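You operate a simulated robot arm through the tools that you are given. There is no shell and no other tool. Be economical: measure what you need, move in short steps, check, and stop when the job is done.

You run a simulated two-armed robot. Do the job below in one go: nothing can be reset, and whatever is moved stays where it is left.

TASK
Open the tiles drawer, fetch the green tile from the inside of the tiles drawer and set it on the red record and shut the drawer again. Take the crate card that says "209" from the packing bench and leave it on the top of the beige desk. Pick up the green wool with one hand, pass it to the other hand and put it on the shelf under the yarn table. Stack the number block that says "210" from the top of the wooden table on top of the number block that says "250". Put the 1 litre tin mug from the top of the wooden table on the white paper sheet and the 500 ml tin mug on the third shelf from the bottom of the short shelving. Stack the tin marked "pegs" from the top of the beige desk on top of the tin labelled "beads". Open the yarn drawer, put the purple bobbin in the inside the yarn drawer and shut the drawer again. Do these in any order. Set down upright: tin mug.

It is judged by the outcome, as a careful person would: the job done as asked, and still so three seconds after it is handed in. It fails if anything else is knocked over, pushed out of place, dropped, spilled or broken. Flat cloth is picked up by pressing the open fingertips on it (5 to 10 N) and closing them slowly along it; thin cloth reads only 2 to 8 mm in the jaws.

THE ROBOT
Two 7-joint arms with two-finger parallel grippers on one trunk, on a base that drives. Base frame: it is fixed to the floor where the robot stands at the start and does not move with it; the origin is under the middle of the robot, x ahead of it, y to its left, z up. Readings come in mm, degrees, newtons and seconds.
The left shoulder is at the start at [70, 188, 981], the right one opposite. With the tool pointing down near the work surface each hand reaches from about 100 to 580 mm from the robot's upright axis, wherever it stands, measured 20 degrees to its own side. Places, roughly: blue tin, green tin, red tin, yellow tin [-3250, 500, 1000]; crate card [-750, 1500, 750]; green tile (6x6x3 cm) [1000, -300, 300]; green wool (5x5x10 cm) [-2600, -1000, 800]; inside the yarn drawer [-1900, -2700, 700]; number block [-2500, -1000, 750]; paper sheet (21x20x1 cm) [-2300, -700, 800]; purple bobbin (4x5x4 cm) [-1000, -3400, 700]; red record [3000, 500, 1000]; shelf under the yarn table [-1800, -2600, 300]; third shelf of the short shelving [500, -3000, 1200]; tiles drawer [1000, -400, 300]; tin mug [-2000, -1000, 750]; top of the beige desk [-2900, 800, 900]; yarn drawer [-1800, -2600, 700]. Payload 3.91 kg a hand.
The TCP of each hand is the grasp point between the finger pads, 30 mm short of the fingertips. In the tool frame z runs along the fingers and y along their closing line. The gripper opens to 110 mm. The fingers are 20 mm wide and 10 mm thick; the gripper's body (48 by 112 mm) begins 55 mm behind the TCP.
Orientation is that of the tool frame in the base frame, as a unit quaternion [w, x, y, z]. With the fingers straight down and closing along the base's y, the tool's x points along the base's -x, its y along +y and its z along -z.

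THE INTERFACE
- The arms move only by the tool apply_moves. It takes "left_motion", "right_motion" or both (then of equal length, played together; a hand with none holds still); each is a list of rows, each a list of 7 numbers: the shift along the tool's x, y, z in units of 30 mm (1.0 is 30 mm), then the turn, a rotation vector about the tool's x, y, z in units of 6 degrees (1.0 is 6 degrees), then the opening, from 0 (shut) to 1 (fully open). In form: [[x, y, z, ax, ay, az, claw], ...]. A call has 1 to 20 rows; each row shifts and turns the commanded pose from where the row before left it, along the tool's axes as they then stand. A call with a number of a shift or a turn outside -1 to 1 is refused whole. A row lasts 0.2 s, in which the tool goes at most 50 mm and 8.6 degrees; a call with a longer step from one row to the next is refused whole, and so is a gripper value outside its range. Where a pose cannot be reached the arm comes as near as it can. A force on the tool above 40 N (or 10 N above the force at the start of the call, whichever is more), or a blocked arm, ends the call early, and 0.2 s more pass. The fingers move at their own pace (about 72 mm/s each) and stop on an object; they squeeze with about 25 N. The grip force told is the motor's: it shows also when the fingers shut on nothing. Time passes only in rows, and 0.2 s behind the last, so rows that do not move let the fingers close. It gives the time, the measured TCP pose, the force on the tool (base axes), the opening and the grip force at its end, in the units of the frame above (readings bear some noise), with the torque about the TCP (base axes, N m) and any sound that the robot's microphone picked up, and new pictures: "show" is both (left out), scene, wrist or none (wrist: the cameras of the hands that moved).
- Cameras (640 x 400 px; columns grow to the right, rows downward): "scene" is now at [103.9, 7.5, 1177.4]; the picture's right is [0.06, -1.00, -0.00], its down [-0.87, -0.05, -0.50] and it looks along [0.50, 0.03, -0.87] (base axes); focal length 256 px, centre (320, 200). "left" rides on the left gripper at [72, -17, -103] in its tool frame; the picture's right is [0.23, 0.97, 0.00], its down [-0.76, 0.18, -0.62] and it looks along [-0.61, 0.14, 0.78] (tool axes); focal length 222 px, centre (320, 200). "right" rides on the right gripper at [72, 17, -103] in its tool frame; the picture's right is [-0.23, 0.97, 0.00], its down [-0.76, -0.18, -0.62] and it looks along [-0.61, -0.14, 0.78] (tool axes); focal length 222 px, centre (320, 200). There is no depth. A picture from a camera that has moved, and an enlarged one, comes with that camera's place and axes in the base frame and with its lens. The place of the scene camera against the robot may be out by one fixed shift of up to 18 mm in any direction.
- slide_trunk(by): slides the trunk up (or, below 0, down) by that many mm; the arms and the scene camera ride with it, the base frame stays. It gives what a move gives, with no picture.
- drive_base(legs): drives the robot by 1 to 6 legs, each [ahead, turn to the left] in mm and degrees, along the robot's own axes; the way and the turn of a leg run together, so that a leg with both is an arc; at most 1500 mm and 180 degrees a leg. The arms and the cameras ride along, it lands a little off, and it stops where it bumps. It gives what a move gives, and a new picture of the scene camera.
- pan_tilt(pan, tilt): turns the head with the scene camera to pan (to the left, within 86 degrees either way) and tilt (down, from -29 to 69), counted from straight ahead of the robot. It gives what a move gives, and a new picture of the scene camera.
- close_up(camera, box): a new picture of the part [left, top, right, bottom] of that camera's present view, enlarged. It takes no simulated time.
- job_done(): hands the job in; it is judged then, once.

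Work in short steps. Places have to be worked out from the pictures, the camera data and where the tool is seen: move nearer, look again, correct. Check each grasp and each placing, and mend what went wrong. You have 535 turns and 360 pictures in all, those below and enlarged ones among them. Open the grippers and draw the arms clear of the work before you hand the job in, unless the task says otherwise; then end with one line.

The tools are called after ">>>" as name(argument=value, ...) on one line, values as JSON. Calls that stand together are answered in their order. apply_moves: Moves the arms, as the interface text tells. Its arguments: {"type":"object","properties":{"left_motion":{"type":"array"},"right_motion":{"type":"array"},"show":{"type":"string","enum":["both","scene","wrist","none"]}},"required":[]} The other tools are called the same way: slide_trunk (by) slides the trunk up or down; drive_base (legs) drives the base; pan_tilt (pan, tilt) turns the head that bears the scene camera; close_up (camera, box) takes an enlarged picture of a part of a camera's view; job_done () hands the job in.

At the start:

```text
time: 0.0
left_tcp_pos: [442.2, 117.2, 529.0]
left_tool_rot: [0.0, -0.001, 1.0, 0.0]
left_ft_force: [-0.5, -0.2, -0.2]
left_torque: [0.02, 0.0, 0.0]
left_finger_gap: 110.1
left_finger_force: 0.2
right_tcp_pos: [413.6, -194.3, 489.8]
right_tool_rot: [0.001, 0.0, 1.0, 0.001]
right_ft_force: [0.3, -0.3, 0.8]
right_torque: [0.02, -0.05, 0.05]
right_finger_gap: 109.8
right_finger_force: 0.1
trunk travel left (down, up): [-491.0, 449.0]
robot x, y, heading: [1.6, -1.2, -0.1]
head pan, tilt: [3.6, 60.2]
```

scene: 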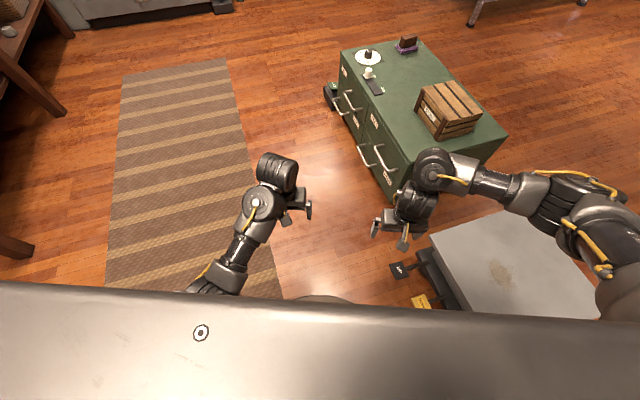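
right: 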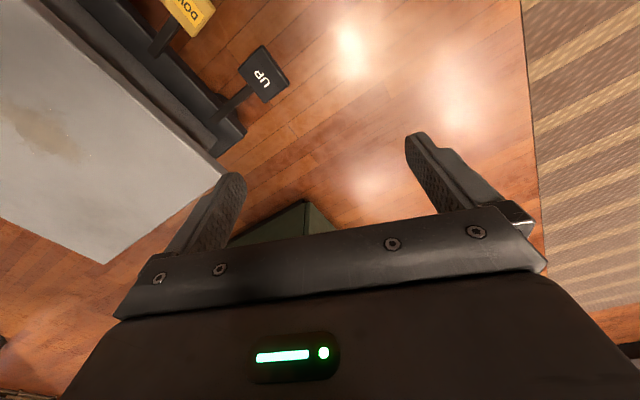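
left: 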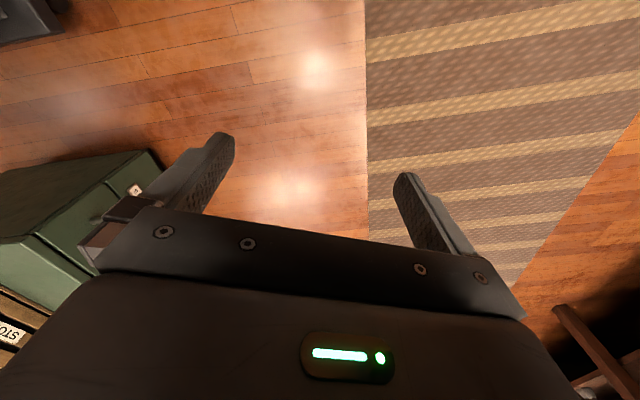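

The green cabinet is ahead to the right, with drawers on its left face. I'll look around with the head to map the room.

>>> pan_tilt(pan=-25, tilt=35)

>>> pan_tilt(pan=20, tilt=15)

>>> pan_tilt(pan=80, tilt=15)

>>> pan_tilt(pan=-80, tilt=15)

```text
time: 0.9
left_tcp_pos: [442.2, 116.4, 528.5]
left_tool_rot: [0.0, 0.0, 1.0, -0.001]
left_ft_force: [-0.5, 0.0, -0.1]
left_torque: [0.0, -0.03, 0.0]
left_finger_gap: 110.0
left_finger_force: 0.0
right_tcp_pos: [413.8, -193.9, 489.6]
right_tool_rot: [0.0, 0.0, 1.0, 0.0]
right_ft_force: [-0.8, -0.6, 0.2]
right_torque: [-0.06, 0.01, 0.0]
right_finger_gap: 110.1
right_finger_force: 0.0
trunk travel left (down, up): [-491.0, 449.0]
robot x, y, heading: [-1.9, 1.0, 0.0]
head pan, tilt: [-25.0, 35.0]
camera scene: at [117.5, -33.8, 1211.9], right [-0.42, -0.91, 0.0], down [-0.52, 0.24, -0.82], along [0.74, -0.35, -0.57], focal length 256 px, centre (320, 200)
```

scene: 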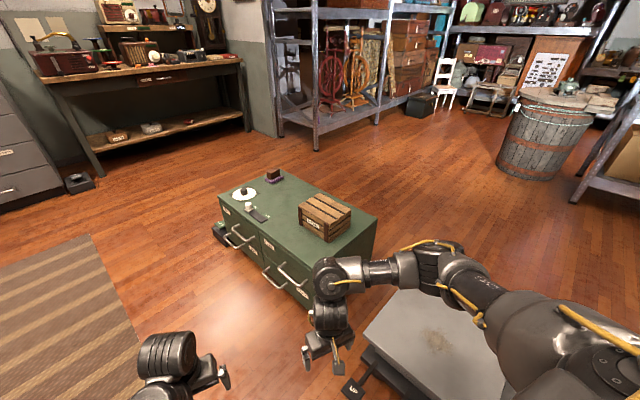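

```text
time: 2.0
left_tcp_pos: [442.0, 117.9, 528.1]
left_tool_rot: [0.0, 0.0, 1.0, 0.0]
left_ft_force: [0.3, -0.1, -0.2]
left_torque: [0.02, -0.02, 0.0]
left_finger_gap: 110.1
left_finger_force: 0.0
right_tcp_pos: [414.4, -193.0, 488.9]
right_tool_rot: [0.001, 0.0, 1.0, 0.0]
right_ft_force: [-0.4, -0.6, 0.3]
right_torque: [-0.03, -0.04, 0.01]
right_finger_gap: 110.0
right_finger_force: 0.0
trunk travel left (down, up): [-491.0, 449.0]
robot x, y, heading: [0.8, -0.2, -0.1]
head pan, tilt: [20.0, 15.0]
camera scene: at [125.5, 35.2, 1243.9], right [0.34, -0.94, 0.0], down [-0.24, -0.09, -0.97], along [0.91, 0.33, -0.26], focal length 256 px, centre (320, 200)
```

scene: 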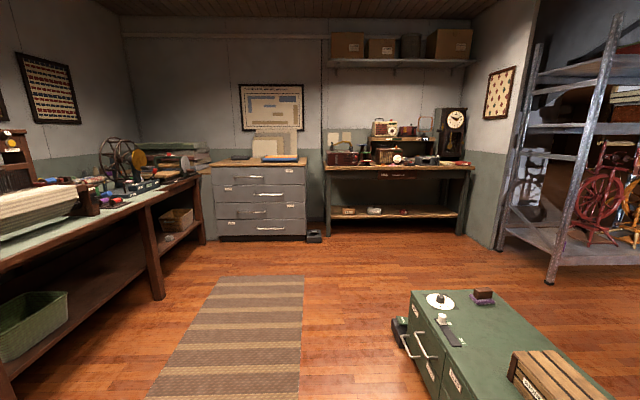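

```text
time: 3.4
left_tcp_pos: [441.7, 117.2, 530.0]
left_tool_rot: [0.0, 0.0, 1.0, 0.0]
left_ft_force: [0.2, 0.1, -0.2]
left_torque: [0.02, -0.01, -0.02]
left_finger_gap: 109.8
left_finger_force: 0.1
right_tcp_pos: [413.3, -193.2, 488.6]
right_tool_rot: [0.0, 0.001, 1.0, 0.0]
right_ft_force: [-0.7, -0.6, 0.1]
right_torque: [-0.02, 0.03, 0.03]
right_finger_gap: 110.1
right_finger_force: 0.0
trunk travel left (down, up): [-491.0, 449.0]
robot x, y, heading: [4.0, -0.8, -0.1]
head pan, tilt: [80.0, 15.0]
camera scene: at [54.0, 95.3, 1244.0], right [0.98, -0.17, 0.0], down [-0.05, -0.25, -0.97], along [0.17, 0.95, -0.26], focal length 256 px, centre (320, 200)
```

scene: 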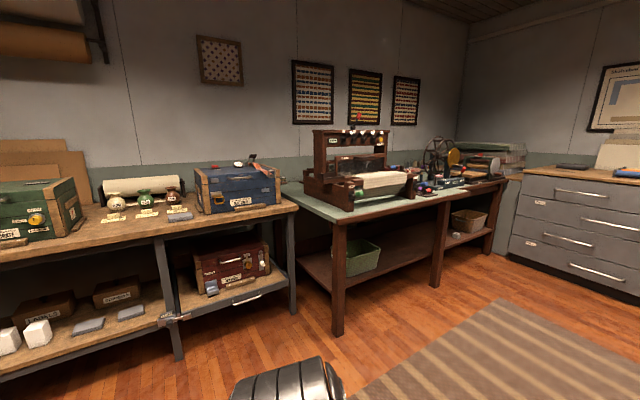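

```text
time: 5.8
left_tcp_pos: [442.5, 116.0, 528.3]
left_tool_rot: [0.0, 0.001, 1.0, 0.0]
left_ft_force: [0.7, -0.4, -0.2]
left_torque: [-0.03, 0.0, -0.01]
left_finger_gap: 109.7
left_finger_force: 0.2
right_tcp_pos: [414.4, -194.4, 489.9]
right_tool_rot: [0.0, -0.001, 1.0, 0.0]
right_ft_force: [0.0, 0.1, -0.1]
right_torque: [-0.01, -0.01, -0.03]
right_finger_gap: 109.9
right_finger_force: 0.1
trunk travel left (down, up): [-491.0, 449.0]
robot x, y, heading: [2.0, 1.6, -0.1]
head pan, tilt: [-80.0, 15.0]
camera scene: at [53.9, -88.7, 1243.9], right [-0.98, -0.17, 0.0], down [-0.05, 0.25, -0.97], along [0.17, -0.95, -0.26], focal length 256 px, centre (320, 200)
```

scene: 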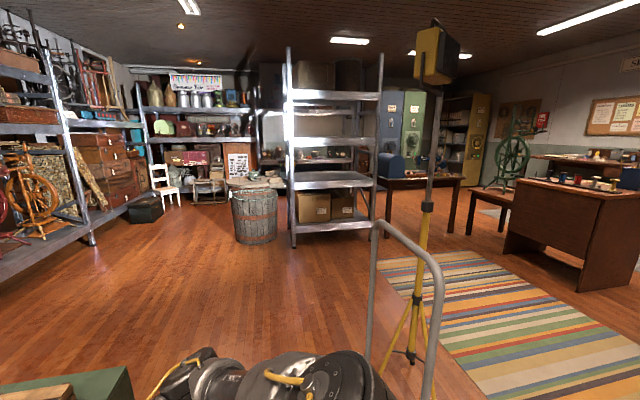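

I'll look at the cabinet's drawer labels up close.

>>> pan_tilt(pan=-15, tilt=45)

>>> close_up(camera="scene", box=[200, 60, 440, 260])

```text
time: 7.2
left_tcp_pos: [442.2, 115.9, 527.8]
left_tool_rot: [0.0, 0.0, 1.0, 0.0]
left_ft_force: [0.5, -0.9, 0.1]
left_torque: [0.01, -0.01, 0.02]
left_finger_gap: 109.9
left_finger_force: 0.1
right_tcp_pos: [414.2, -194.4, 489.8]
right_tool_rot: [-0.001, 0.001, 1.0, 0.0]
right_ft_force: [-0.5, -0.4, 1.0]
right_torque: [0.01, -0.01, -0.04]
right_finger_gap: 109.8
right_finger_force: 0.1
trunk travel left (down, up): [-491.0, 449.0]
robot x, y, heading: [-4.3, -0.8, 0.2]
head pan, tilt: [-15.0, 45.0]
camera scene: at [116.2, -17.8, 1197.2], right [-0.26, -0.97, 0.0], down [-0.68, 0.18, -0.71], along [0.68, -0.18, -0.71], focal length 256 px, centre (320, 200)
```

scene: 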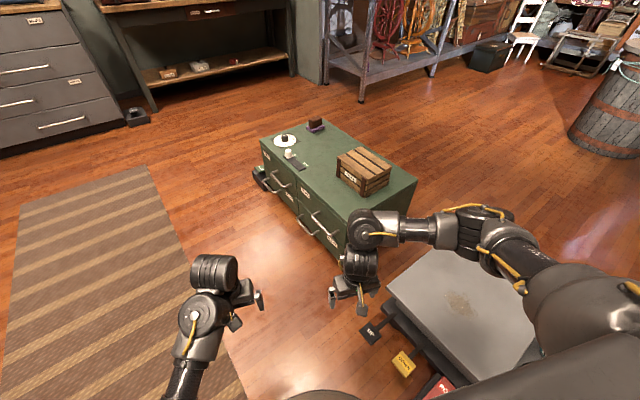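

```text
2.00 times, centred on (320, 160) of scene
camera zoom: at [116.2, -17.8, 1197.2], right [-0.26, -0.97, 0.0], down [-0.68, 0.18, -0.71], along [0.68, -0.18, -0.71], focal length 513 px, centre (320, 280)
```

zoom: 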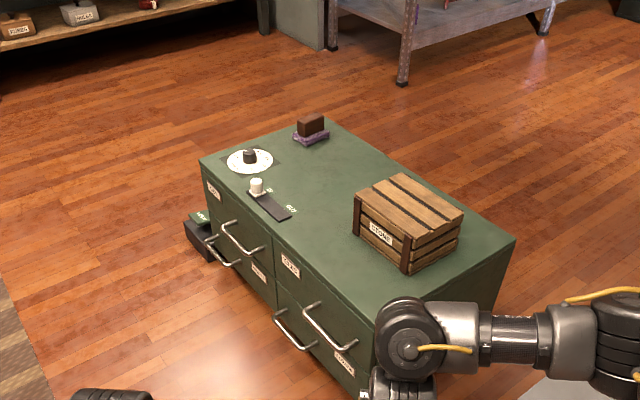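

Cabinet's long drawer face is turned about 15° from x, facing +y. I'll drive round to stand in front of that face.

>>> drive_base(legs=[[0, 43], [950, 0], [0, -118]])

>>> pan_tilt(pan=0, tilt=45)

>>> close_up(camera="scene", box=[160, 50, 480, 250])

```text
time: 19.1
left_tcp_pos: [931.0, 262.1, 529.0]
left_tool_rot: [0.0, 0.605, 0.797, 0.0]
left_ft_force: [0.6, -0.2, -0.4]
left_torque: [0.04, 0.01, 0.0]
left_finger_gap: 109.9
left_finger_force: 0.1
right_tcp_pos: [622.7, 204.7, 489.3]
right_tool_rot: [0.001, 0.604, 0.797, 0.0]
right_ft_force: [0.5, 0.3, 0.5]
right_torque: [0.04, 0.02, -0.06]
right_finger_gap: 110.0
right_finger_force: 0.1
trunk travel left (down, up): [-491.0, 449.0]
robot x, y, heading: [698.7, 655.6, -74.5]
head pan, tilt: [-15.0, 45.0]
camera scene: at [700.4, 529.6, 1197.1], right [-1.0, -0.01, 0.0], down [-0.01, 0.71, -0.71], along [0.01, -0.71, -0.71], focal length 256 px, centre (320, 200)
```

scene: 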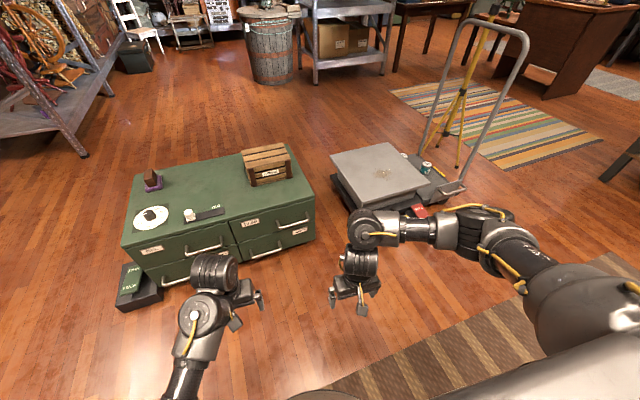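

```text
time: 19.8
left_tcp_pos: [930.5, 262.0, 528.2]
left_tool_rot: [0.001, 0.604, 0.797, -0.001]
left_ft_force: [0.2, 0.3, -0.2]
left_torque: [-0.01, -0.03, 0.01]
left_finger_gap: 110.0
left_finger_force: 0.0
right_tcp_pos: [621.9, 205.2, 488.9]
right_tool_rot: [0.001, 0.605, 0.796, 0.0]
right_ft_force: [0.7, 0.2, -0.4]
right_torque: [-0.01, 0.0, -0.01]
right_finger_gap: 109.9
right_finger_force: 0.0
trunk travel left (down, up): [-491.0, 449.0]
robot x, y, heading: [700.4, 656.2, -74.4]
head pan, tilt: [0.0, 45.0]
camera scene: at [721.5, 532.6, 1197.1], right [-0.96, -0.27, 0.0], down [-0.19, 0.68, -0.71], along [0.19, -0.68, -0.71], focal length 256 px, centre (320, 200)
```

scene: 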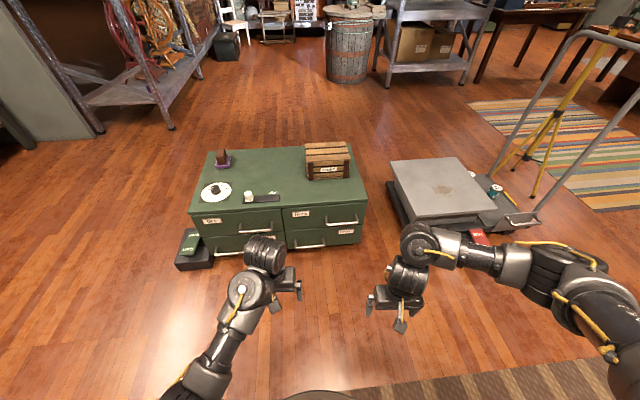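

```text
2.00 times, centred on (320, 150) of scene
camera zoom: at [721.5, 532.6, 1197.1], right [-0.96, -0.27, 0.0], down [-0.19, 0.68, -0.71], along [0.19, -0.68, -0.71], focal length 513 px, centre (320, 300)
```

zoom: 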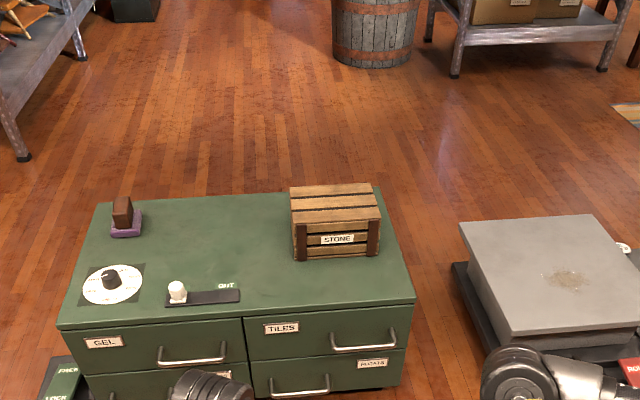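

The tiles drawer is the upper right; there is also a slider on top and a pedal. I'll check these markings before pulling.

>>> close_up(camera="scene", box=[170, 140, 290, 270])

>>> close_up(camera="scene", box=[270, 180, 390, 255])

```text
3.08 times, centred on (230, 205) of scene
camera zoom: at [721.5, 532.6, 1197.1], right [-0.96, -0.27, 0.0], down [-0.19, 0.68, -0.71], along [0.19, -0.68, -0.71], focal length 789 px, centre (597, 185)
```

zoom: 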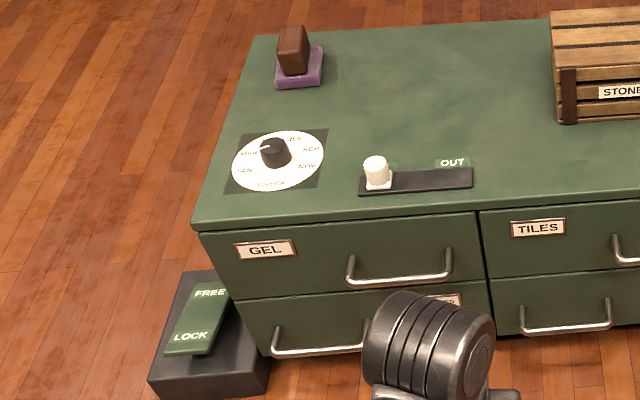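

```text
5.33 times, centred on (330, 218) of scene
camera zoom: at [721.5, 532.6, 1197.1], right [-0.96, -0.27, 0.0], down [-0.19, 0.68, -0.71], along [0.19, -0.68, -0.71], focal length 1368 px, centre (267, 107)
```

zoom: 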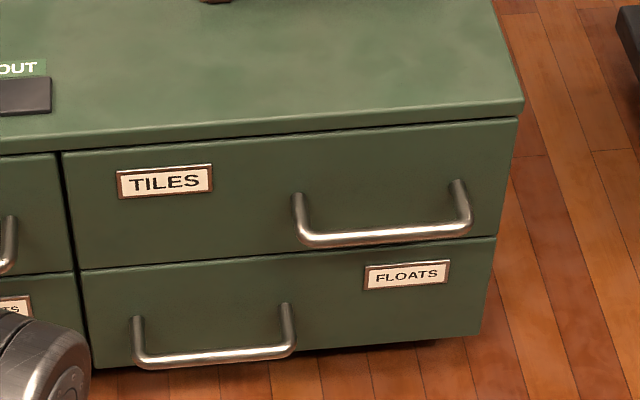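

Plain bar handle on TILES. I drive to put it in the right hand's range.

>>> drive_base(legs=[[345, 1], [0, 5.5]])

>>> slide_trunk(by=-150)

>>> pan_tilt(pan=-15, tilt=60)

```text
time: 22.6
left_tcp_pos: [1075.8, -36.8, 529.2]
left_tool_rot: [0.001, 0.553, 0.833, 0.0]
left_ft_force: [-0.3, 0.3, 0.1]
left_torque: [0.03, 0.01, -0.01]
left_finger_gap: 110.1
left_finger_force: 0.0
right_tcp_pos: [776.3, -131.5, 489.9]
right_tool_rot: [-0.001, 0.554, 0.832, 0.0]
right_ft_force: [0.0, -0.2, -0.8]
right_torque: [-0.01, 0.03, -0.01]
right_finger_gap: 110.0
right_finger_force: 0.0
trunk travel left (down, up): [-491.0, 449.0]
robot x, y, heading: [794.8, 325.3, -67.3]
head pan, tilt: [0.0, 45.0]
camera scene: at [834.6, 207.1, 1197.1], right [-0.92, -0.39, 0.0], down [-0.27, 0.65, -0.71], along [0.27, -0.65, -0.71], focal length 256 px, centre (320, 200)
```

scene: 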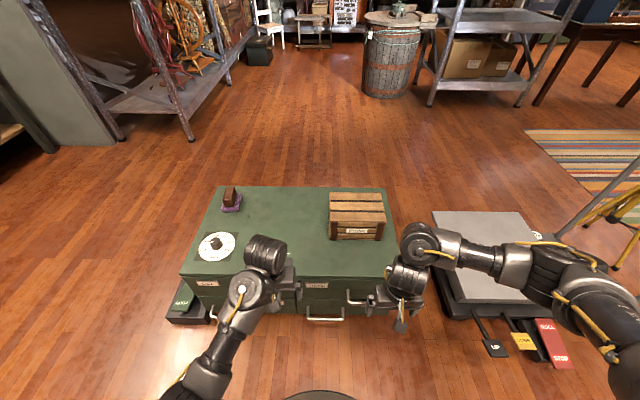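

```text
time: 24.4
left_tcp_pos: [1074.4, -36.8, 379.5]
left_tool_rot: [0.0, 0.555, 0.832, -0.001]
left_ft_force: [0.0, -0.1, 0.1]
left_torque: [0.0, -0.02, -0.02]
left_finger_gap: 109.9
left_finger_force: 0.1
right_tcp_pos: [776.8, -131.9, 339.6]
right_tool_rot: [0.0, 0.554, 0.832, 0.0]
right_ft_force: [-0.1, 0.2, 0.4]
right_torque: [-0.02, 0.0, -0.01]
right_finger_gap: 109.9
right_finger_force: 0.1
trunk travel left (down, up): [-341.0, 599.0]
robot x, y, heading: [795.0, 324.1, -67.2]
head pan, tilt: [0.0, 45.0]
```

```text
time: 25.1
left_tcp_pos: [1074.4, -37.3, 379.0]
left_tool_rot: [0.0, 0.555, 0.832, 0.0]
left_ft_force: [0.8, -0.1, 0.6]
left_torque: [0.04, 0.01, -0.03]
left_finger_gap: 110.0
left_finger_force: 0.0
right_tcp_pos: [777.5, -131.9, 338.1]
right_tool_rot: [0.0, 0.553, 0.833, 0.0]
right_ft_force: [0.2, 0.0, 0.4]
right_torque: [-0.02, -0.03, -0.01]
right_finger_gap: 109.9
right_finger_force: 0.1
trunk travel left (down, up): [-341.0, 599.0]
robot x, y, heading: [792.7, 324.6, -67.4]
head pan, tilt: [-15.0, 60.0]
camera scene: at [811.5, 215.9, 1027.7], right [-0.99, -0.13, 0.0], down [-0.12, 0.86, -0.5], along [0.07, -0.5, -0.87], focal length 256 px, centre (320, 200)
```

scene: 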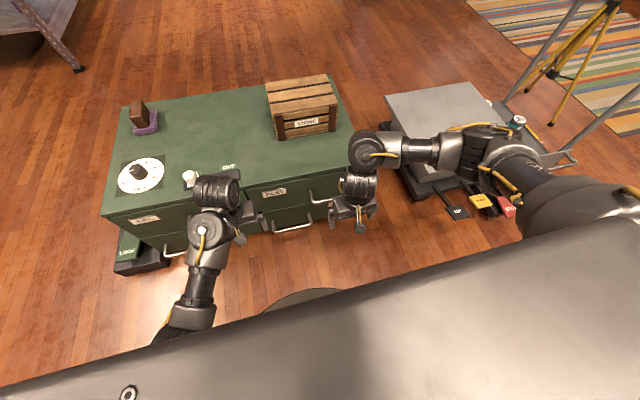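

I raise the right hand 60 mm and turn it 90° so the fingers close along the pull direction, then look.

>>> apply_moves(right_motion=[[0, 0, -1, 0, 0, 0, 1], [0, 0, -1, 0, 0, 0, 1], [0, 0, 0, 0, 0, 1, 1], [0, 0, 0, 0, 0, 1, 1], [0, 0, 0, 0, 0, 1, 1], [0, 0, 0, 0, 0, 1, 1], [0, 0, 0, 0, 0, 1, 1], [0, 0, 0, 0, 0, 1, 1], [0, 0, 0, 0, 0, 1, 1], [0, 0, 0, 0, 0, 1, 1], [0, 0, 0, 0, 0, 1, 1], [0, 0, 0, 0, 0, 1, 1], [0, 0, 0, 0, 0, 1, 1], [0, 0, 0, 0, 0, 1, 1], [0, 0, 0, 0, 0, 1, 1], [0, 0, 0, 0, 0, 1, 1], [0, 0, 0, 0, 0, 1, 1]], show="both")

```text
time: 27.0
left_tcp_pos: [1073.4, -37.0, 382.0]
left_tool_rot: [0.002, 0.555, 0.832, -0.002]
left_ft_force: [-0.4, 0.6, -1.3]
left_torque: [-0.02, 0.01, -0.01]
left_finger_gap: 109.7
left_finger_force: 0.0
right_tcp_pos: [770.1, -209.0, 336.3]
right_tool_rot: [0.007, 0.788, 0.616, 0.009]
right_ft_force: [-11.1, 17.7, 46.3]
right_torque: [0.0, -2.13, 1.21]
right_finger_gap: 102.6
right_finger_force: 0.0
right hand out of reach, approached as far as the arm can: row 3, 4, 5, 6, 7, 8, 9
trunk travel left (down, up): [-341.0, 599.0]
robot x, y, heading: [796.7, 328.7, -67.4]
head pan, tilt: [-15.0, 60.0]
stopped in row 9 (right hand): the force on the tool passed its limit at 105 N (the readings are from after the stop); the commanded pose is now the measured one
camera scene: at [810.2, 220.7, 1029.0], right [-0.99, -0.13, 0.0], down [-0.11, 0.86, -0.5], along [0.07, -0.5, -0.86], focal length 256 px, centre (320, 200)
camera right: at [801.0, -141.3, 441.0], right [0.89, -0.46, 0.02], down [-0.37, -0.7, 0.62], along [-0.27, -0.55, -0.79], focal length 222 px, centre (320, 200)
```

scene: 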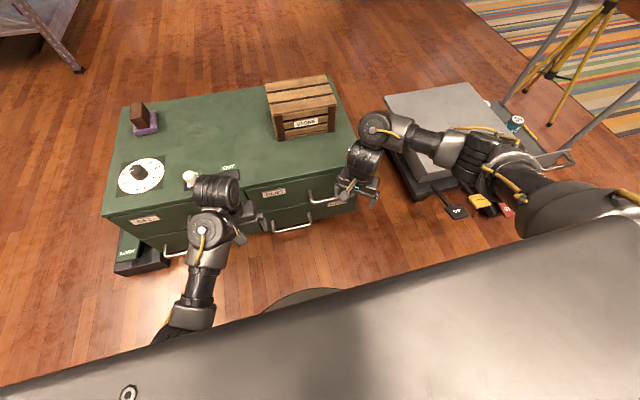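
right: 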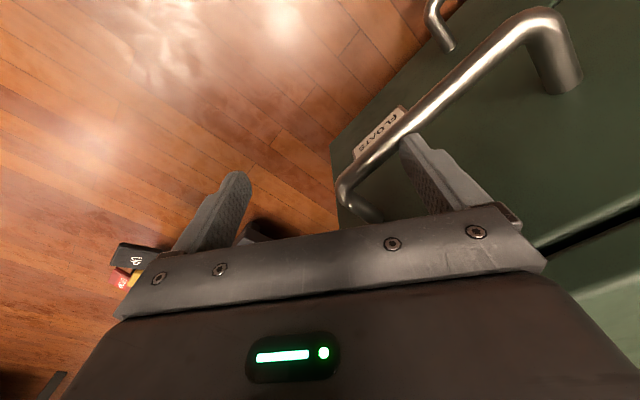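

The arm could not follow that turn and pressed on the drawer front. I back the hand off toward the robot and turn it the other way.

>>> apply_moves(right_motion=[[0.7, 0, 0, 0, 0, 0, 1], [1, 0, 0, 0, 0, 0, 1], [1, 0, 0, 0, 0, 0, 1], [0, 0, -1, 0, 0, 0, 1], [0, 0, -1, 0, 0, 0, 1]], show="scene")

```text
time: 27.3
left_tcp_pos: [1072.8, -36.3, 381.2]
left_tool_rot: [0.002, 0.555, 0.832, -0.003]
left_ft_force: [-0.3, 0.8, 1.1]
left_torque: [0.0, 0.0, 0.02]
left_finger_gap: 109.8
left_finger_force: 0.1
right_tcp_pos: [771.4, -209.7, 336.2]
right_tool_rot: [0.011, 0.788, 0.615, 0.007]
right_ft_force: [-11.3, 11.9, 36.3]
right_torque: [0.02, -1.62, 0.86]
right_finger_gap: 103.2
right_finger_force: 0.0
right hand out of reach, approached as far as the arm can: row 1
trunk travel left (down, up): [-341.0, 599.0]
robot x, y, heading: [794.6, 326.3, -67.5]
head pan, tilt: [-15.0, 60.0]
stopped in row 1 (right hand): the force on the tool passed its limit at 70 N (the readings are from after the stop); the commanded pose is now the measured one
camera scene: at [810.0, 220.3, 1028.2], right [-0.99, -0.13, 0.0], down [-0.11, 0.86, -0.5], along [0.07, -0.5, -0.86], focal length 256 px, centre (320, 200)
```

scene: 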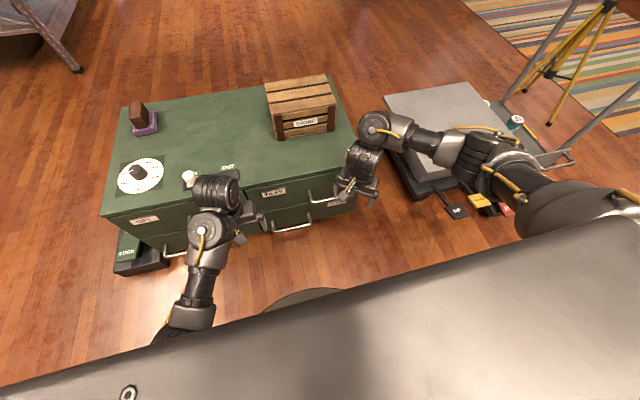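

Upward push: a finger rests on the handle bar. I lift and unwind the turn.

>>> apply_moves(right_motion=[[0, 0, -0.7, 0, 0, -0.5, 1], [0, 0, -1, 0, 0, -1, 1], [0, 0, -1, 0, 0, -1, 1]], show="none")

```text
time: 28.1
left_tcp_pos: [1074.0, -37.5, 379.1]
left_tool_rot: [0.0, 0.554, 0.833, 0.001]
left_ft_force: [-0.9, -0.2, -0.9]
left_torque: [-0.03, -0.03, 0.01]
left_finger_gap: 110.1
left_finger_force: 0.1
right_tcp_pos: [766.9, -213.3, 406.8]
right_tool_rot: [0.007, 0.702, 0.712, 0.007]
right_ft_force: [0.0, 0.0, 0.2]
right_torque: [-0.03, 0.0, 0.01]
right_finger_gap: 109.9
right_finger_force: 0.0
right hand out of reach, approached as far as the arm can: row 1
trunk travel left (down, up): [-341.0, 599.0]
robot x, y, heading: [793.9, 324.7, -67.4]
head pan, tilt: [-15.0, 60.0]
```

Free now. I turn the hand the other way (‑112° total) while drawing back a bit.

>>> apply_moves(right_motion=[[1, 0, 0, 0, 0, -1, 1], [1, 0, 0, 0, 0, -1, 1], [0.5, 0, 0, 0, 0, -1, 1], [0, 0, 0, 0, 0, -1, 1], [0, 0, 0, 0, 0, -1, 1], [0, 0, 0, 0, 0, -1, 1], [0, 0, 0, 0, 0, -1, 1], [0, 0, 0, 0, 0, -1, 1], [0, 0, 0, 0, 0, -1, 1], [0, 0, 0, 0, 0, -1, 1], [0, 0, 0, 0, 0, -1, 1], [0, 0, 0, 0, 0, -1, 1], [0, 0, 0, 0, 0, -1, 1], [0, 0, 0, 0, 0, -1, 1], [0, 0, 0, 0, 0, -1, 1], [0, 0, 0, 0, 0, -1, 1], [0, 0, 0, 0, 0, -1, 1], [0, 0, 0, 0, 0, -1, 1]], show="both")

```text
time: 31.9
left_tcp_pos: [1072.9, -37.0, 379.6]
left_tool_rot: [0.0, 0.554, 0.832, -0.001]
left_ft_force: [-0.4, 0.3, -0.1]
left_torque: [0.01, -0.01, 0.02]
left_finger_gap: 109.9
left_finger_force: 0.1
right_tcp_pos: [760.8, -141.1, 406.8]
right_tool_rot: [0.011, -0.165, 0.986, -0.002]
right_ft_force: [-0.7, 0.2, 0.5]
right_torque: [-0.01, 0.01, 0.03]
right_finger_gap: 109.9
right_finger_force: 0.0
right hand out of reach, approached as far as the arm can: row 2
trunk travel left (down, up): [-341.0, 599.0]
robot x, y, heading: [792.6, 327.0, -67.1]
head pan, tilt: [-15.0, 60.0]
camera scene: at [810.9, 216.5, 1027.6], right [-0.99, -0.13, 0.0], down [-0.11, 0.86, -0.5], along [0.07, -0.5, -0.87], focal length 256 px, centre (320, 200)
camera right: at [684.0, -148.0, 509.0], right [-0.1, 0.99, 0.0], down [0.76, 0.08, 0.64], along [0.64, 0.06, -0.77], focal length 222 px, centre (320, 200)
```

scene: 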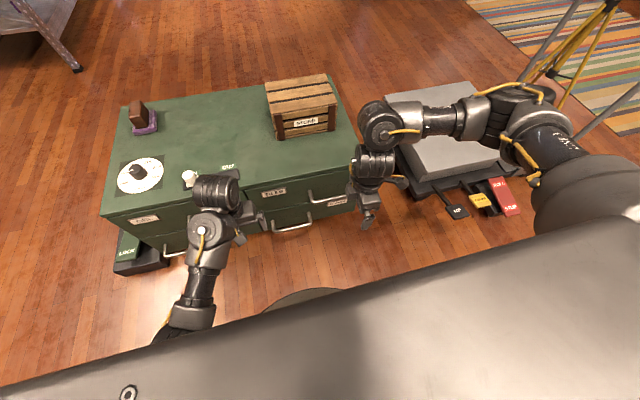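
right: 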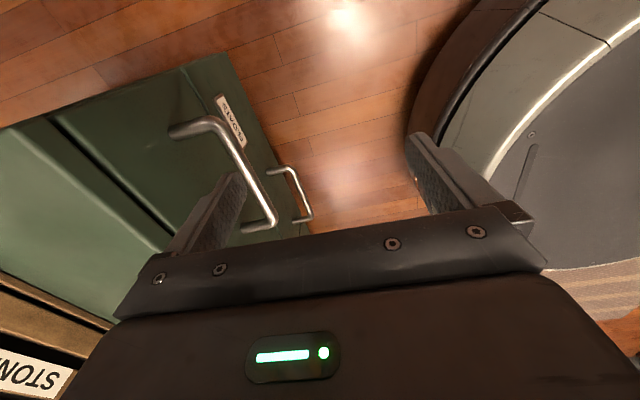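

The negative turn works. Handle bar judged at about (827,-221,300), 45 mm off the face; I narrow the fingers and move above it, descending part-way.

>>> apply_moves(right_motion=[[-0.4, -1, 0, 0, 0, 0, 0.36], [-0.4, -1, 0, 0, 0, 0, 0.36], [-0.4, -1, 0, 0, 0, 0, 0.36], [0, -0.24, 0, 0, 0, 0, 0.36], [0, 0, 1, 0, 0, 0, 0.36], [0, 0, 0.8, 0, 0, 0, 0.36]], show="both")

>>> close_up(camera="scene", box=[240, 130, 440, 255])

```text
time: 33.3
left_tcp_pos: [1073.8, -37.5, 379.7]
left_tool_rot: [0.0, 0.554, 0.832, 0.0]
left_ft_force: [-0.2, 0.1, -0.8]
left_torque: [-0.01, 0.04, 0.0]
left_finger_gap: 109.9
left_finger_force: 0.1
right_tcp_pos: [828.7, -223.3, 353.3]
right_tool_rot: [0.009, -0.164, 0.986, -0.003]
right_ft_force: [-0.2, 1.1, -0.3]
right_torque: [-0.05, 0.0, -0.03]
right_finger_gap: 39.6
right_finger_force: 0.1
trunk travel left (down, up): [-341.0, 599.0]
robot x, y, heading: [793.8, 327.4, -67.3]
head pan, tilt: [-15.0, 60.0]
camera scene: at [811.0, 216.3, 1027.7], right [-0.99, -0.13, 0.0], down [-0.11, 0.86, -0.5], along [0.07, -0.5, -0.87], focal length 256 px, centre (320, 200)
camera right: at [752.2, -228.8, 456.0], right [-0.1, 0.99, 0.0], down [0.76, 0.08, 0.64], along [0.64, 0.06, -0.77], focal length 222 px, centre (320, 200)
```

scene: 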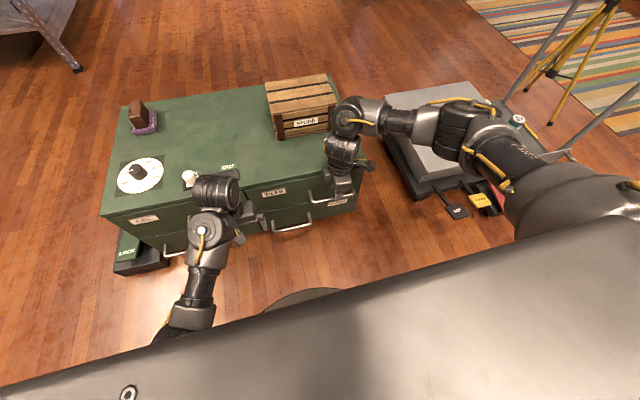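
right: 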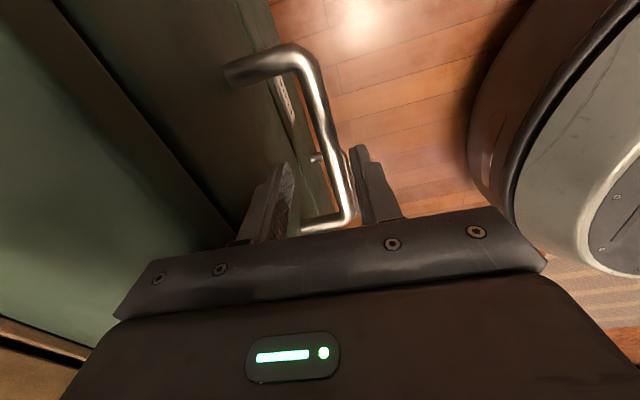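

```text
3.20 times, centred on (340, 192) of scene
camera zoom: at [811.0, 216.3, 1027.7], right [-0.99, -0.13, 0.0], down [-0.11, 0.86, -0.5], along [0.07, -0.5, -0.87], focal length 821 px, centre (256, 224)
```

zoom: 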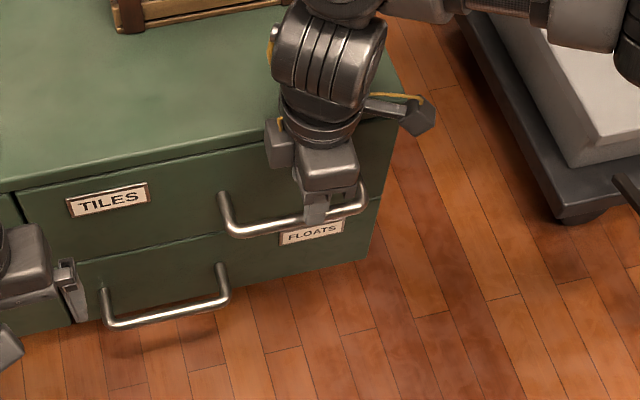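

Bar is between the fingers, slightly toward the outer one. Nudge 5 mm outward, descend 50 mm, close.

>>> apply_moves(right_motion=[[0, 0.17, 0.7, 0, 0, 0, 0.36], [0, 0, 1, 0, 0, 0, 0.36], [0, 0, 0, 0, 0, 0, 0], [0, 0, 0, 0, 0, 0, 0], [0, 0, 0, 0, 0, 0, 0]], show="wrist")

```text
time: 33.7
left_tcp_pos: [1072.9, -38.3, 379.6]
left_tool_rot: [0.0, 0.554, 0.833, 0.0]
left_ft_force: [-0.5, 0.3, -0.4]
left_torque: [0.02, -0.02, 0.01]
left_finger_gap: 110.1
left_finger_force: 0.1
right_tcp_pos: [827.8, -222.1, 344.9]
right_tool_rot: [0.01, -0.165, 0.986, -0.004]
right_ft_force: [-2.3, 4.6, 8.2]
right_torque: [-0.69, -0.07, -0.15]
right_finger_gap: 39.8
right_finger_force: 0.1
trunk travel left (down, up): [-341.0, 599.0]
robot x, y, heading: [797.4, 326.4, -67.4]
head pan, tilt: [-15.0, 60.0]
stopped in row 1 (right hand): the force on the tool passed its limit at 52 N (the readings are from after the stop); the commanded pose is now the measured one
camera right: at [751.5, -226.5, 447.3], right [-0.1, 0.99, -0.01], down [0.76, 0.08, 0.64], along [0.64, 0.06, -0.77], focal length 222 px, centre (320, 200)
```

right: 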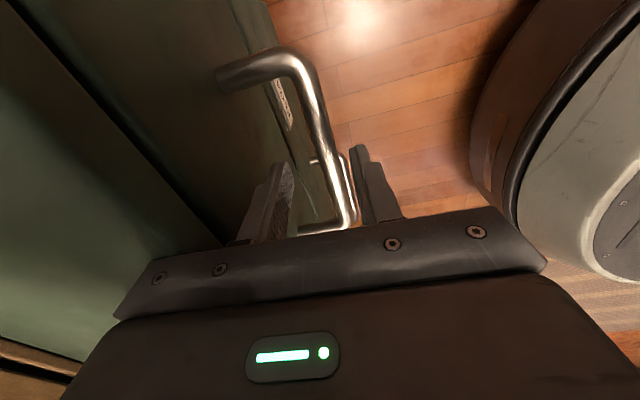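

Outer finger tip landed on the bar (bar top ~315). Lift, shift 10 mm further outward, and widen the opening slightly before descending.

>>> apply_moves(right_motion=[[0, 0, -0.5, 0, 0, 0, 0.42], [0, 0.37, 0, 0, 0, 0, 0.42], [0, 0, 0.4, 0, 0, 0, 0.42]], show="wrist")

>>> close_up(camera="right", box=[200, 30, 440, 250])

```text
time: 34.5
left_tcp_pos: [1074.1, -38.0, 379.3]
left_tool_rot: [0.001, 0.554, 0.832, 0.001]
left_ft_force: [-0.8, 0.2, 0.1]
left_torque: [-0.03, 0.02, -0.02]
left_finger_gap: 109.9
left_finger_force: 0.1
right_tcp_pos: [823.9, -211.7, 345.0]
right_tool_rot: [0.01, -0.164, 0.986, -0.005]
right_ft_force: [0.3, -0.4, 0.1]
right_torque: [0.0, -0.02, 0.0]
right_finger_gap: 46.1
right_finger_force: 0.0
trunk travel left (down, up): [-341.0, 599.0]
robot x, y, heading: [792.8, 323.8, -67.3]
head pan, tilt: [-15.0, 60.0]
camera right: at [747.3, -216.8, 448.6], right [-0.1, 0.99, -0.01], down [0.76, 0.08, 0.64], along [0.64, 0.06, -0.77], focal length 222 px, centre (320, 200)
```

right: 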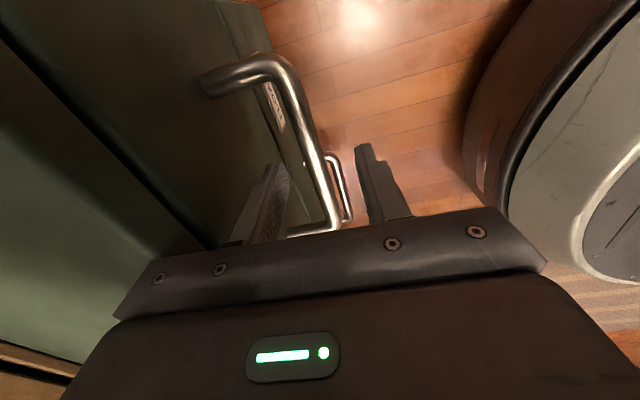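

```text
1.82 times, centred on (320, 140) of right
camera zoom: at [747.3, -216.8, 448.6], right [-0.1, 0.99, -0.01], down [0.76, 0.08, 0.64], along [0.64, 0.06, -0.77], focal length 404 px, centre (320, 309)
```

zoom: 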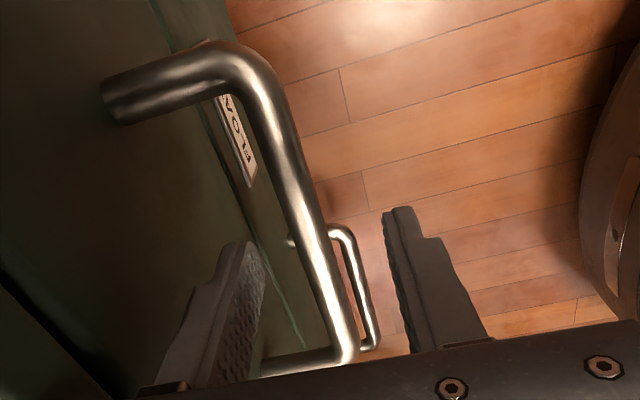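

Bar now well centred between fingers. Descend 38 mm and close.

>>> apply_moves(right_motion=[[0, -0.1, 0.5, 0, 0, 0, 0.42], [0, 0, 0.75, 0, 0, 0, 0.42], [0, 0, 0, 0, 0, 0, 0], [0, 0, 0, 0, 0, 0, 0], [0, 0, 0, 0, 0, 0, 0]], show="wrist")

```text
time: 34.9
left_tcp_pos: [1072.8, -37.2, 382.1]
left_tool_rot: [0.001, 0.555, 0.832, -0.001]
left_ft_force: [0.1, 0.3, 0.5]
left_torque: [0.0, -0.02, 0.02]
left_finger_gap: 109.8
left_finger_force: 0.0
right_tcp_pos: [825.3, -214.0, 343.8]
right_tool_rot: [0.013, -0.165, 0.986, -0.009]
right_ft_force: [-4.9, 11.5, 26.2]
right_torque: [-2.23, -0.14, -0.35]
right_finger_gap: 46.1
right_finger_force: 0.0
trunk travel left (down, up): [-341.0, 599.0]
robot x, y, heading: [797.3, 325.6, -67.8]
head pan, tilt: [-15.0, 60.0]
stopped in row 1 (right hand): the force on the tool passed its limit at 55 N (the readings are from after the stop); the commanded pose is now the measured one
camera right: at [748.4, -218.6, 446.4], right [-0.1, 0.99, -0.02], down [0.76, 0.09, 0.64], along [0.64, 0.05, -0.77], focal length 222 px, centre (320, 200)
```

right: 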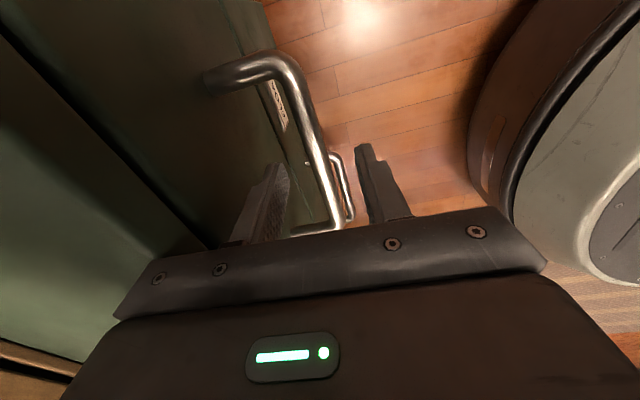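

The torque shows the gripper body hitting the cabinet's top lip, so I'll approach tilted 45°. Bar triangulates to (832,-216,300). I pull out and tilt.

>>> apply_moves(right_motion=[[0, 0, -0.5, 0, 0, 0, 0.42], [0, 1, 0, 0, 0, 0, 0.42], [0, 0.5, 0, 1, 0, -0.5, 0.42], [0, 0, 0, 1, 0, 0, 0.42], [0, 0, 0, 1, 0, 0, 0.42], [0, 0, 0, 1, 0, 0, 0.42], [0, 0, 0, 1, 0, 0, 0.42], [0, 0, 0, 1, 0, 0, 0.42], [0, 0, 0, 1, 0, 0, 0.42], [0, 0, 0, 0.5, 0, 0, 0.42]], show="both")

```text
time: 37.1
left_tcp_pos: [1073.1, -36.4, 378.9]
left_tool_rot: [0.0, 0.555, 0.832, 0.0]
left_ft_force: [-0.5, -0.1, -0.7]
left_torque: [-0.02, -0.02, 0.01]
left_finger_gap: 110.0
left_finger_force: 0.1
right_tcp_pos: [810.1, -171.5, 355.0]
right_tool_rot: [0.081, -0.172, 0.904, -0.382]
right_ft_force: [-0.7, -0.3, 0.0]
right_torque: [0.0, -0.01, 0.02]
right_finger_gap: 46.3
right_finger_force: 0.0
trunk travel left (down, up): [-341.0, 599.0]
robot x, y, heading: [794.8, 328.7, -67.5]
head pan, tilt: [-15.0, 60.0]
camera scene: at [810.9, 216.7, 1027.6], right [-0.99, -0.13, 0.0], down [-0.11, 0.86, -0.5], along [0.06, -0.5, -0.87], focal length 256 px, centre (320, 200)
camera right: at [709.2, -117.7, 414.1], right [-0.03, 0.72, -0.7], down [0.58, 0.58, 0.57], along [0.82, -0.39, -0.43], focal length 222 px, centre (320, 200)
```

scene: 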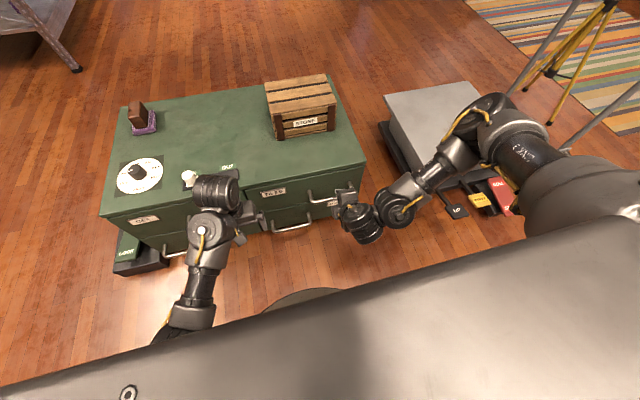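
right: 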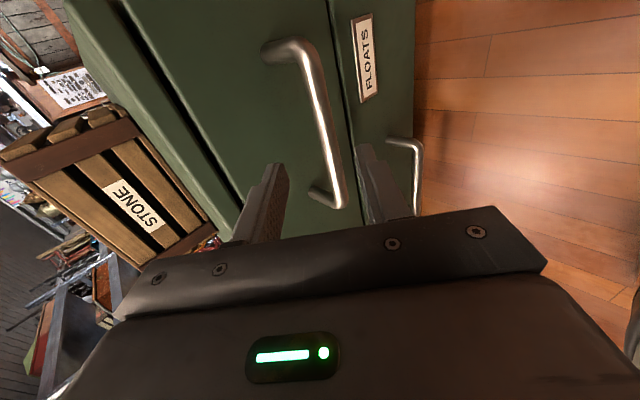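

Looks well lined up. Advance ~72 mm along the fingers with 5 mm shift, then close.

>>> apply_moves(right_motion=[[0, 0.17, 0.6, 0, 0, 0, 0.42], [0, 0, 0.6, 0, 0, 0, 0.42], [0, 0, 0.6, 0, 0, 0, 0.42], [0, 0, 0.5, 0, 0, 0, 0.42], [0, 0, 0, 0, 0, 0, 0], [0, 0, 0, 0, 0, 0, 0], [0, 0, 0, 0, 0, 0, 0]], show="wrist")

```text
time: 38.7
left_tcp_pos: [1073.7, -36.7, 379.8]
left_tool_rot: [0.0, 0.555, 0.832, 0.0]
left_ft_force: [-0.3, 1.0, -0.2]
left_torque: [0.02, 0.03, -0.01]
left_finger_gap: 110.1
left_finger_force: 0.0
right_tcp_pos: [828.6, -213.2, 303.2]
right_tool_rot: [0.08, -0.173, 0.905, -0.382]
right_ft_force: [1.1, -1.8, -1.0]
right_torque: [-0.22, 0.58, 0.8]
right_finger_gap: 14.8
right_finger_force: 45.0
trunk travel left (down, up): [-341.0, 599.0]
robot x, y, heading: [796.2, 329.5, -67.7]
head pan, tilt: [-15.0, 60.0]
camera right: at [727.3, -160.0, 362.4], right [-0.03, 0.72, -0.7], down [0.58, 0.58, 0.57], along [0.82, -0.38, -0.43], focal length 222 px, centre (320, 200)
```

right: 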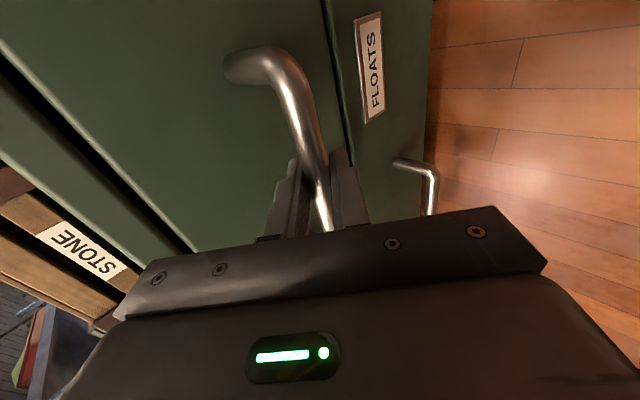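

Handle gripped (14.8 mm). Test pull 40 mm outward with the arm.

>>> apply_moves(right_motion=[[0, 0.35, -0.36, 0, 0, 0, 0], [0, 0.35, -0.36, 0, 0, 0, 0], [0, 0.35, -0.36, 0, 0, 0, 0]], show="none")

```text
time: 39.5
left_tcp_pos: [1072.8, -37.3, 378.2]
left_tool_rot: [0.0, 0.555, 0.832, 0.0]
left_ft_force: [-0.7, -0.3, 0.2]
left_torque: [-0.04, 0.02, -0.02]
left_finger_gap: 109.8
left_finger_force: 0.0
right_tcp_pos: [812.6, -171.4, 302.2]
right_tool_rot: [0.082, -0.172, 0.904, -0.382]
right_ft_force: [-1.9, 0.3, 10.2]
right_torque: [-0.4, 0.76, 0.35]
right_finger_gap: 14.9
right_finger_force: 45.1
trunk travel left (down, up): [-341.0, 599.0]
robot x, y, heading: [793.1, 323.8, -67.5]
head pan, tilt: [-15.0, 60.0]
```

It slides freely. I pull the rest by driving back 210 mm.

>>> drive_base(legs=[[-210, 0]])

>>> close_up(camera="scene", box=[220, 80, 440, 240])

```text
time: 41.1
left_tcp_pos: [992.6, 156.5, 379.4]
left_tool_rot: [-0.001, 0.555, 0.832, -0.001]
left_ft_force: [-0.5, 0.1, -0.5]
left_torque: [-0.04, -0.05, 0.02]
left_finger_gap: 109.9
left_finger_force: 0.0
right_tcp_pos: [733.2, 22.7, 302.7]
right_tool_rot: [0.084, -0.172, 0.905, -0.381]
right_ft_force: [31.8, 11.9, 0.6]
right_torque: [-0.2, 0.33, 0.87]
right_finger_gap: 14.6
right_finger_force: 45.4
trunk travel left (down, up): [-341.0, 599.0]
robot x, y, heading: [717.0, 520.0, -67.4]
head pan, tilt: [-15.0, 60.0]
camera scene: at [731.7, 410.9, 1027.6], right [-0.99, -0.13, 0.0], down [-0.11, 0.86, -0.5], along [0.06, -0.5, -0.87], focal length 256 px, centre (320, 200)
```

scene: 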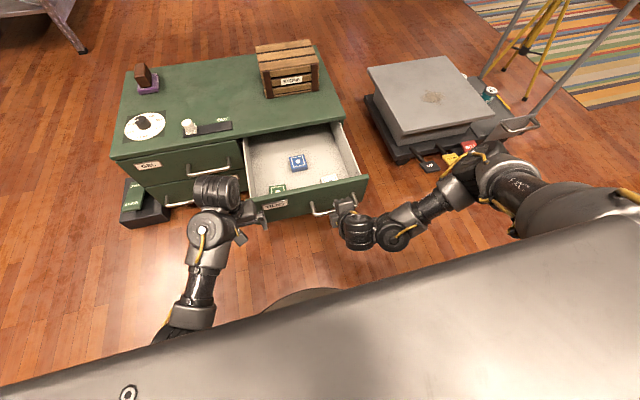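

```text
2.50 times, centred on (330, 160) of scene
camera zoom: at [731.7, 410.9, 1027.6], right [-0.99, -0.13, 0.0], down [-0.11, 0.86, -0.5], along [0.06, -0.5, -0.87], focal length 641 px, centre (295, 300)
```

zoom: 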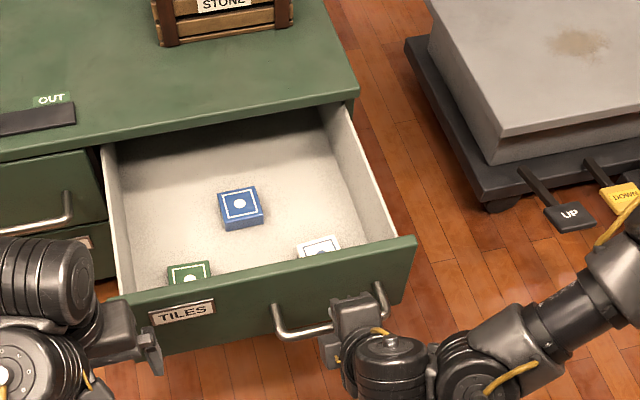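

Drawer is open; green tile sits in its front left corner. Release the handle and draw the right hand back.

>>> apply_moves(right_motion=[[0, 0, 0, 0, 0, 0, 0.45], [0, 0, 0, 0, 0, 0, 0.45], [0, 0, -1, 0, 0, 0, 0.45], [0, 0, -1, 0, 0, 0, 0.45], [0, 0, -1, 0, 0, 0, 0.45], [0, -0.7, -0.7, 0, 0, 0, 0.45], [0, -0.7, -0.7, 0, 0, 0, 0.45], [0, -0.7, -0.7, 0, 0, 0, 0.45]], show="none")

>>> drive_base(legs=[[0, -10], [90, 0]])

>>> close_up(camera="scene", box=[180, 80, 400, 260])

```text
time: 42.9
left_tcp_pos: [992.0, 156.0, 378.7]
left_tool_rot: [0.0, 0.556, 0.831, 0.001]
left_ft_force: [0.1, -0.4, -0.2]
left_torque: [-0.01, -0.01, 0.0]
left_finger_gap: 109.9
left_finger_force: 0.0
right_tcp_pos: [722.1, 34.6, 424.6]
right_tool_rot: [0.085, -0.172, 0.905, -0.379]
right_ft_force: [-0.7, -0.2, -0.3]
right_torque: [-0.03, 0.01, 0.01]
right_finger_gap: 49.6
right_finger_force: 0.0
right hand out of reach, approached as far as the arm can: row 5, 6, 7, 8
trunk travel left (down, up): [-341.0, 599.0]
robot x, y, heading: [715.6, 518.9, -67.3]
head pan, tilt: [-15.0, 60.0]
```

```text
time: 44.7
left_tcp_pos: [946.1, 25.4, 379.0]
left_tool_rot: [0.0, 0.624, 0.781, 0.0]
left_ft_force: [-0.8, 0.4, -0.6]
left_torque: [-0.02, -0.04, 0.0]
left_finger_gap: 109.9
left_finger_force: 0.0
right_tcp_pos: [659.6, -49.8, 424.7]
right_tool_rot: [0.053, -0.095, 0.917, -0.385]
right_ft_force: [0.2, 0.4, -0.3]
right_torque: [0.01, 0.02, -0.02]
right_finger_gap: 49.7
right_finger_force: 0.1
trunk travel left (down, up): [-341.0, 599.0]
robot x, y, heading: [736.9, 428.4, -77.4]
head pan, tilt: [-15.0, 60.0]
camera scene: at [731.0, 318.6, 1027.6], right [-1.0, 0.04, 0.0], down [0.03, 0.87, -0.5], along [-0.02, -0.5, -0.87], focal length 256 px, centre (320, 200)
```

scene: 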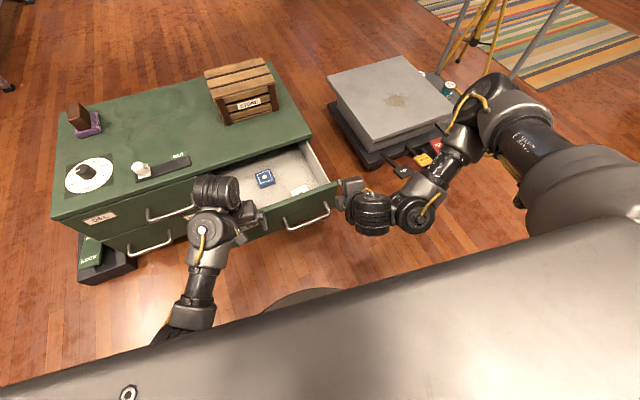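

```text
2.22 times, centred on (290, 170) of scene
camera zoom: at [731.0, 318.6, 1027.6], right [-1.0, 0.04, 0.0], down [0.03, 0.87, -0.5], along [-0.02, -0.5, -0.87], focal length 570 px, centre (387, 267)
```

zoom: 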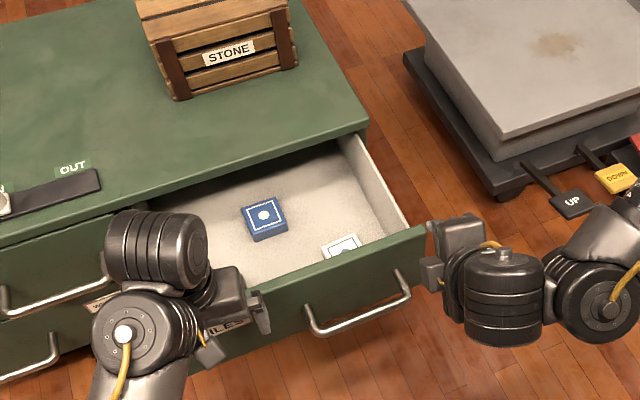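

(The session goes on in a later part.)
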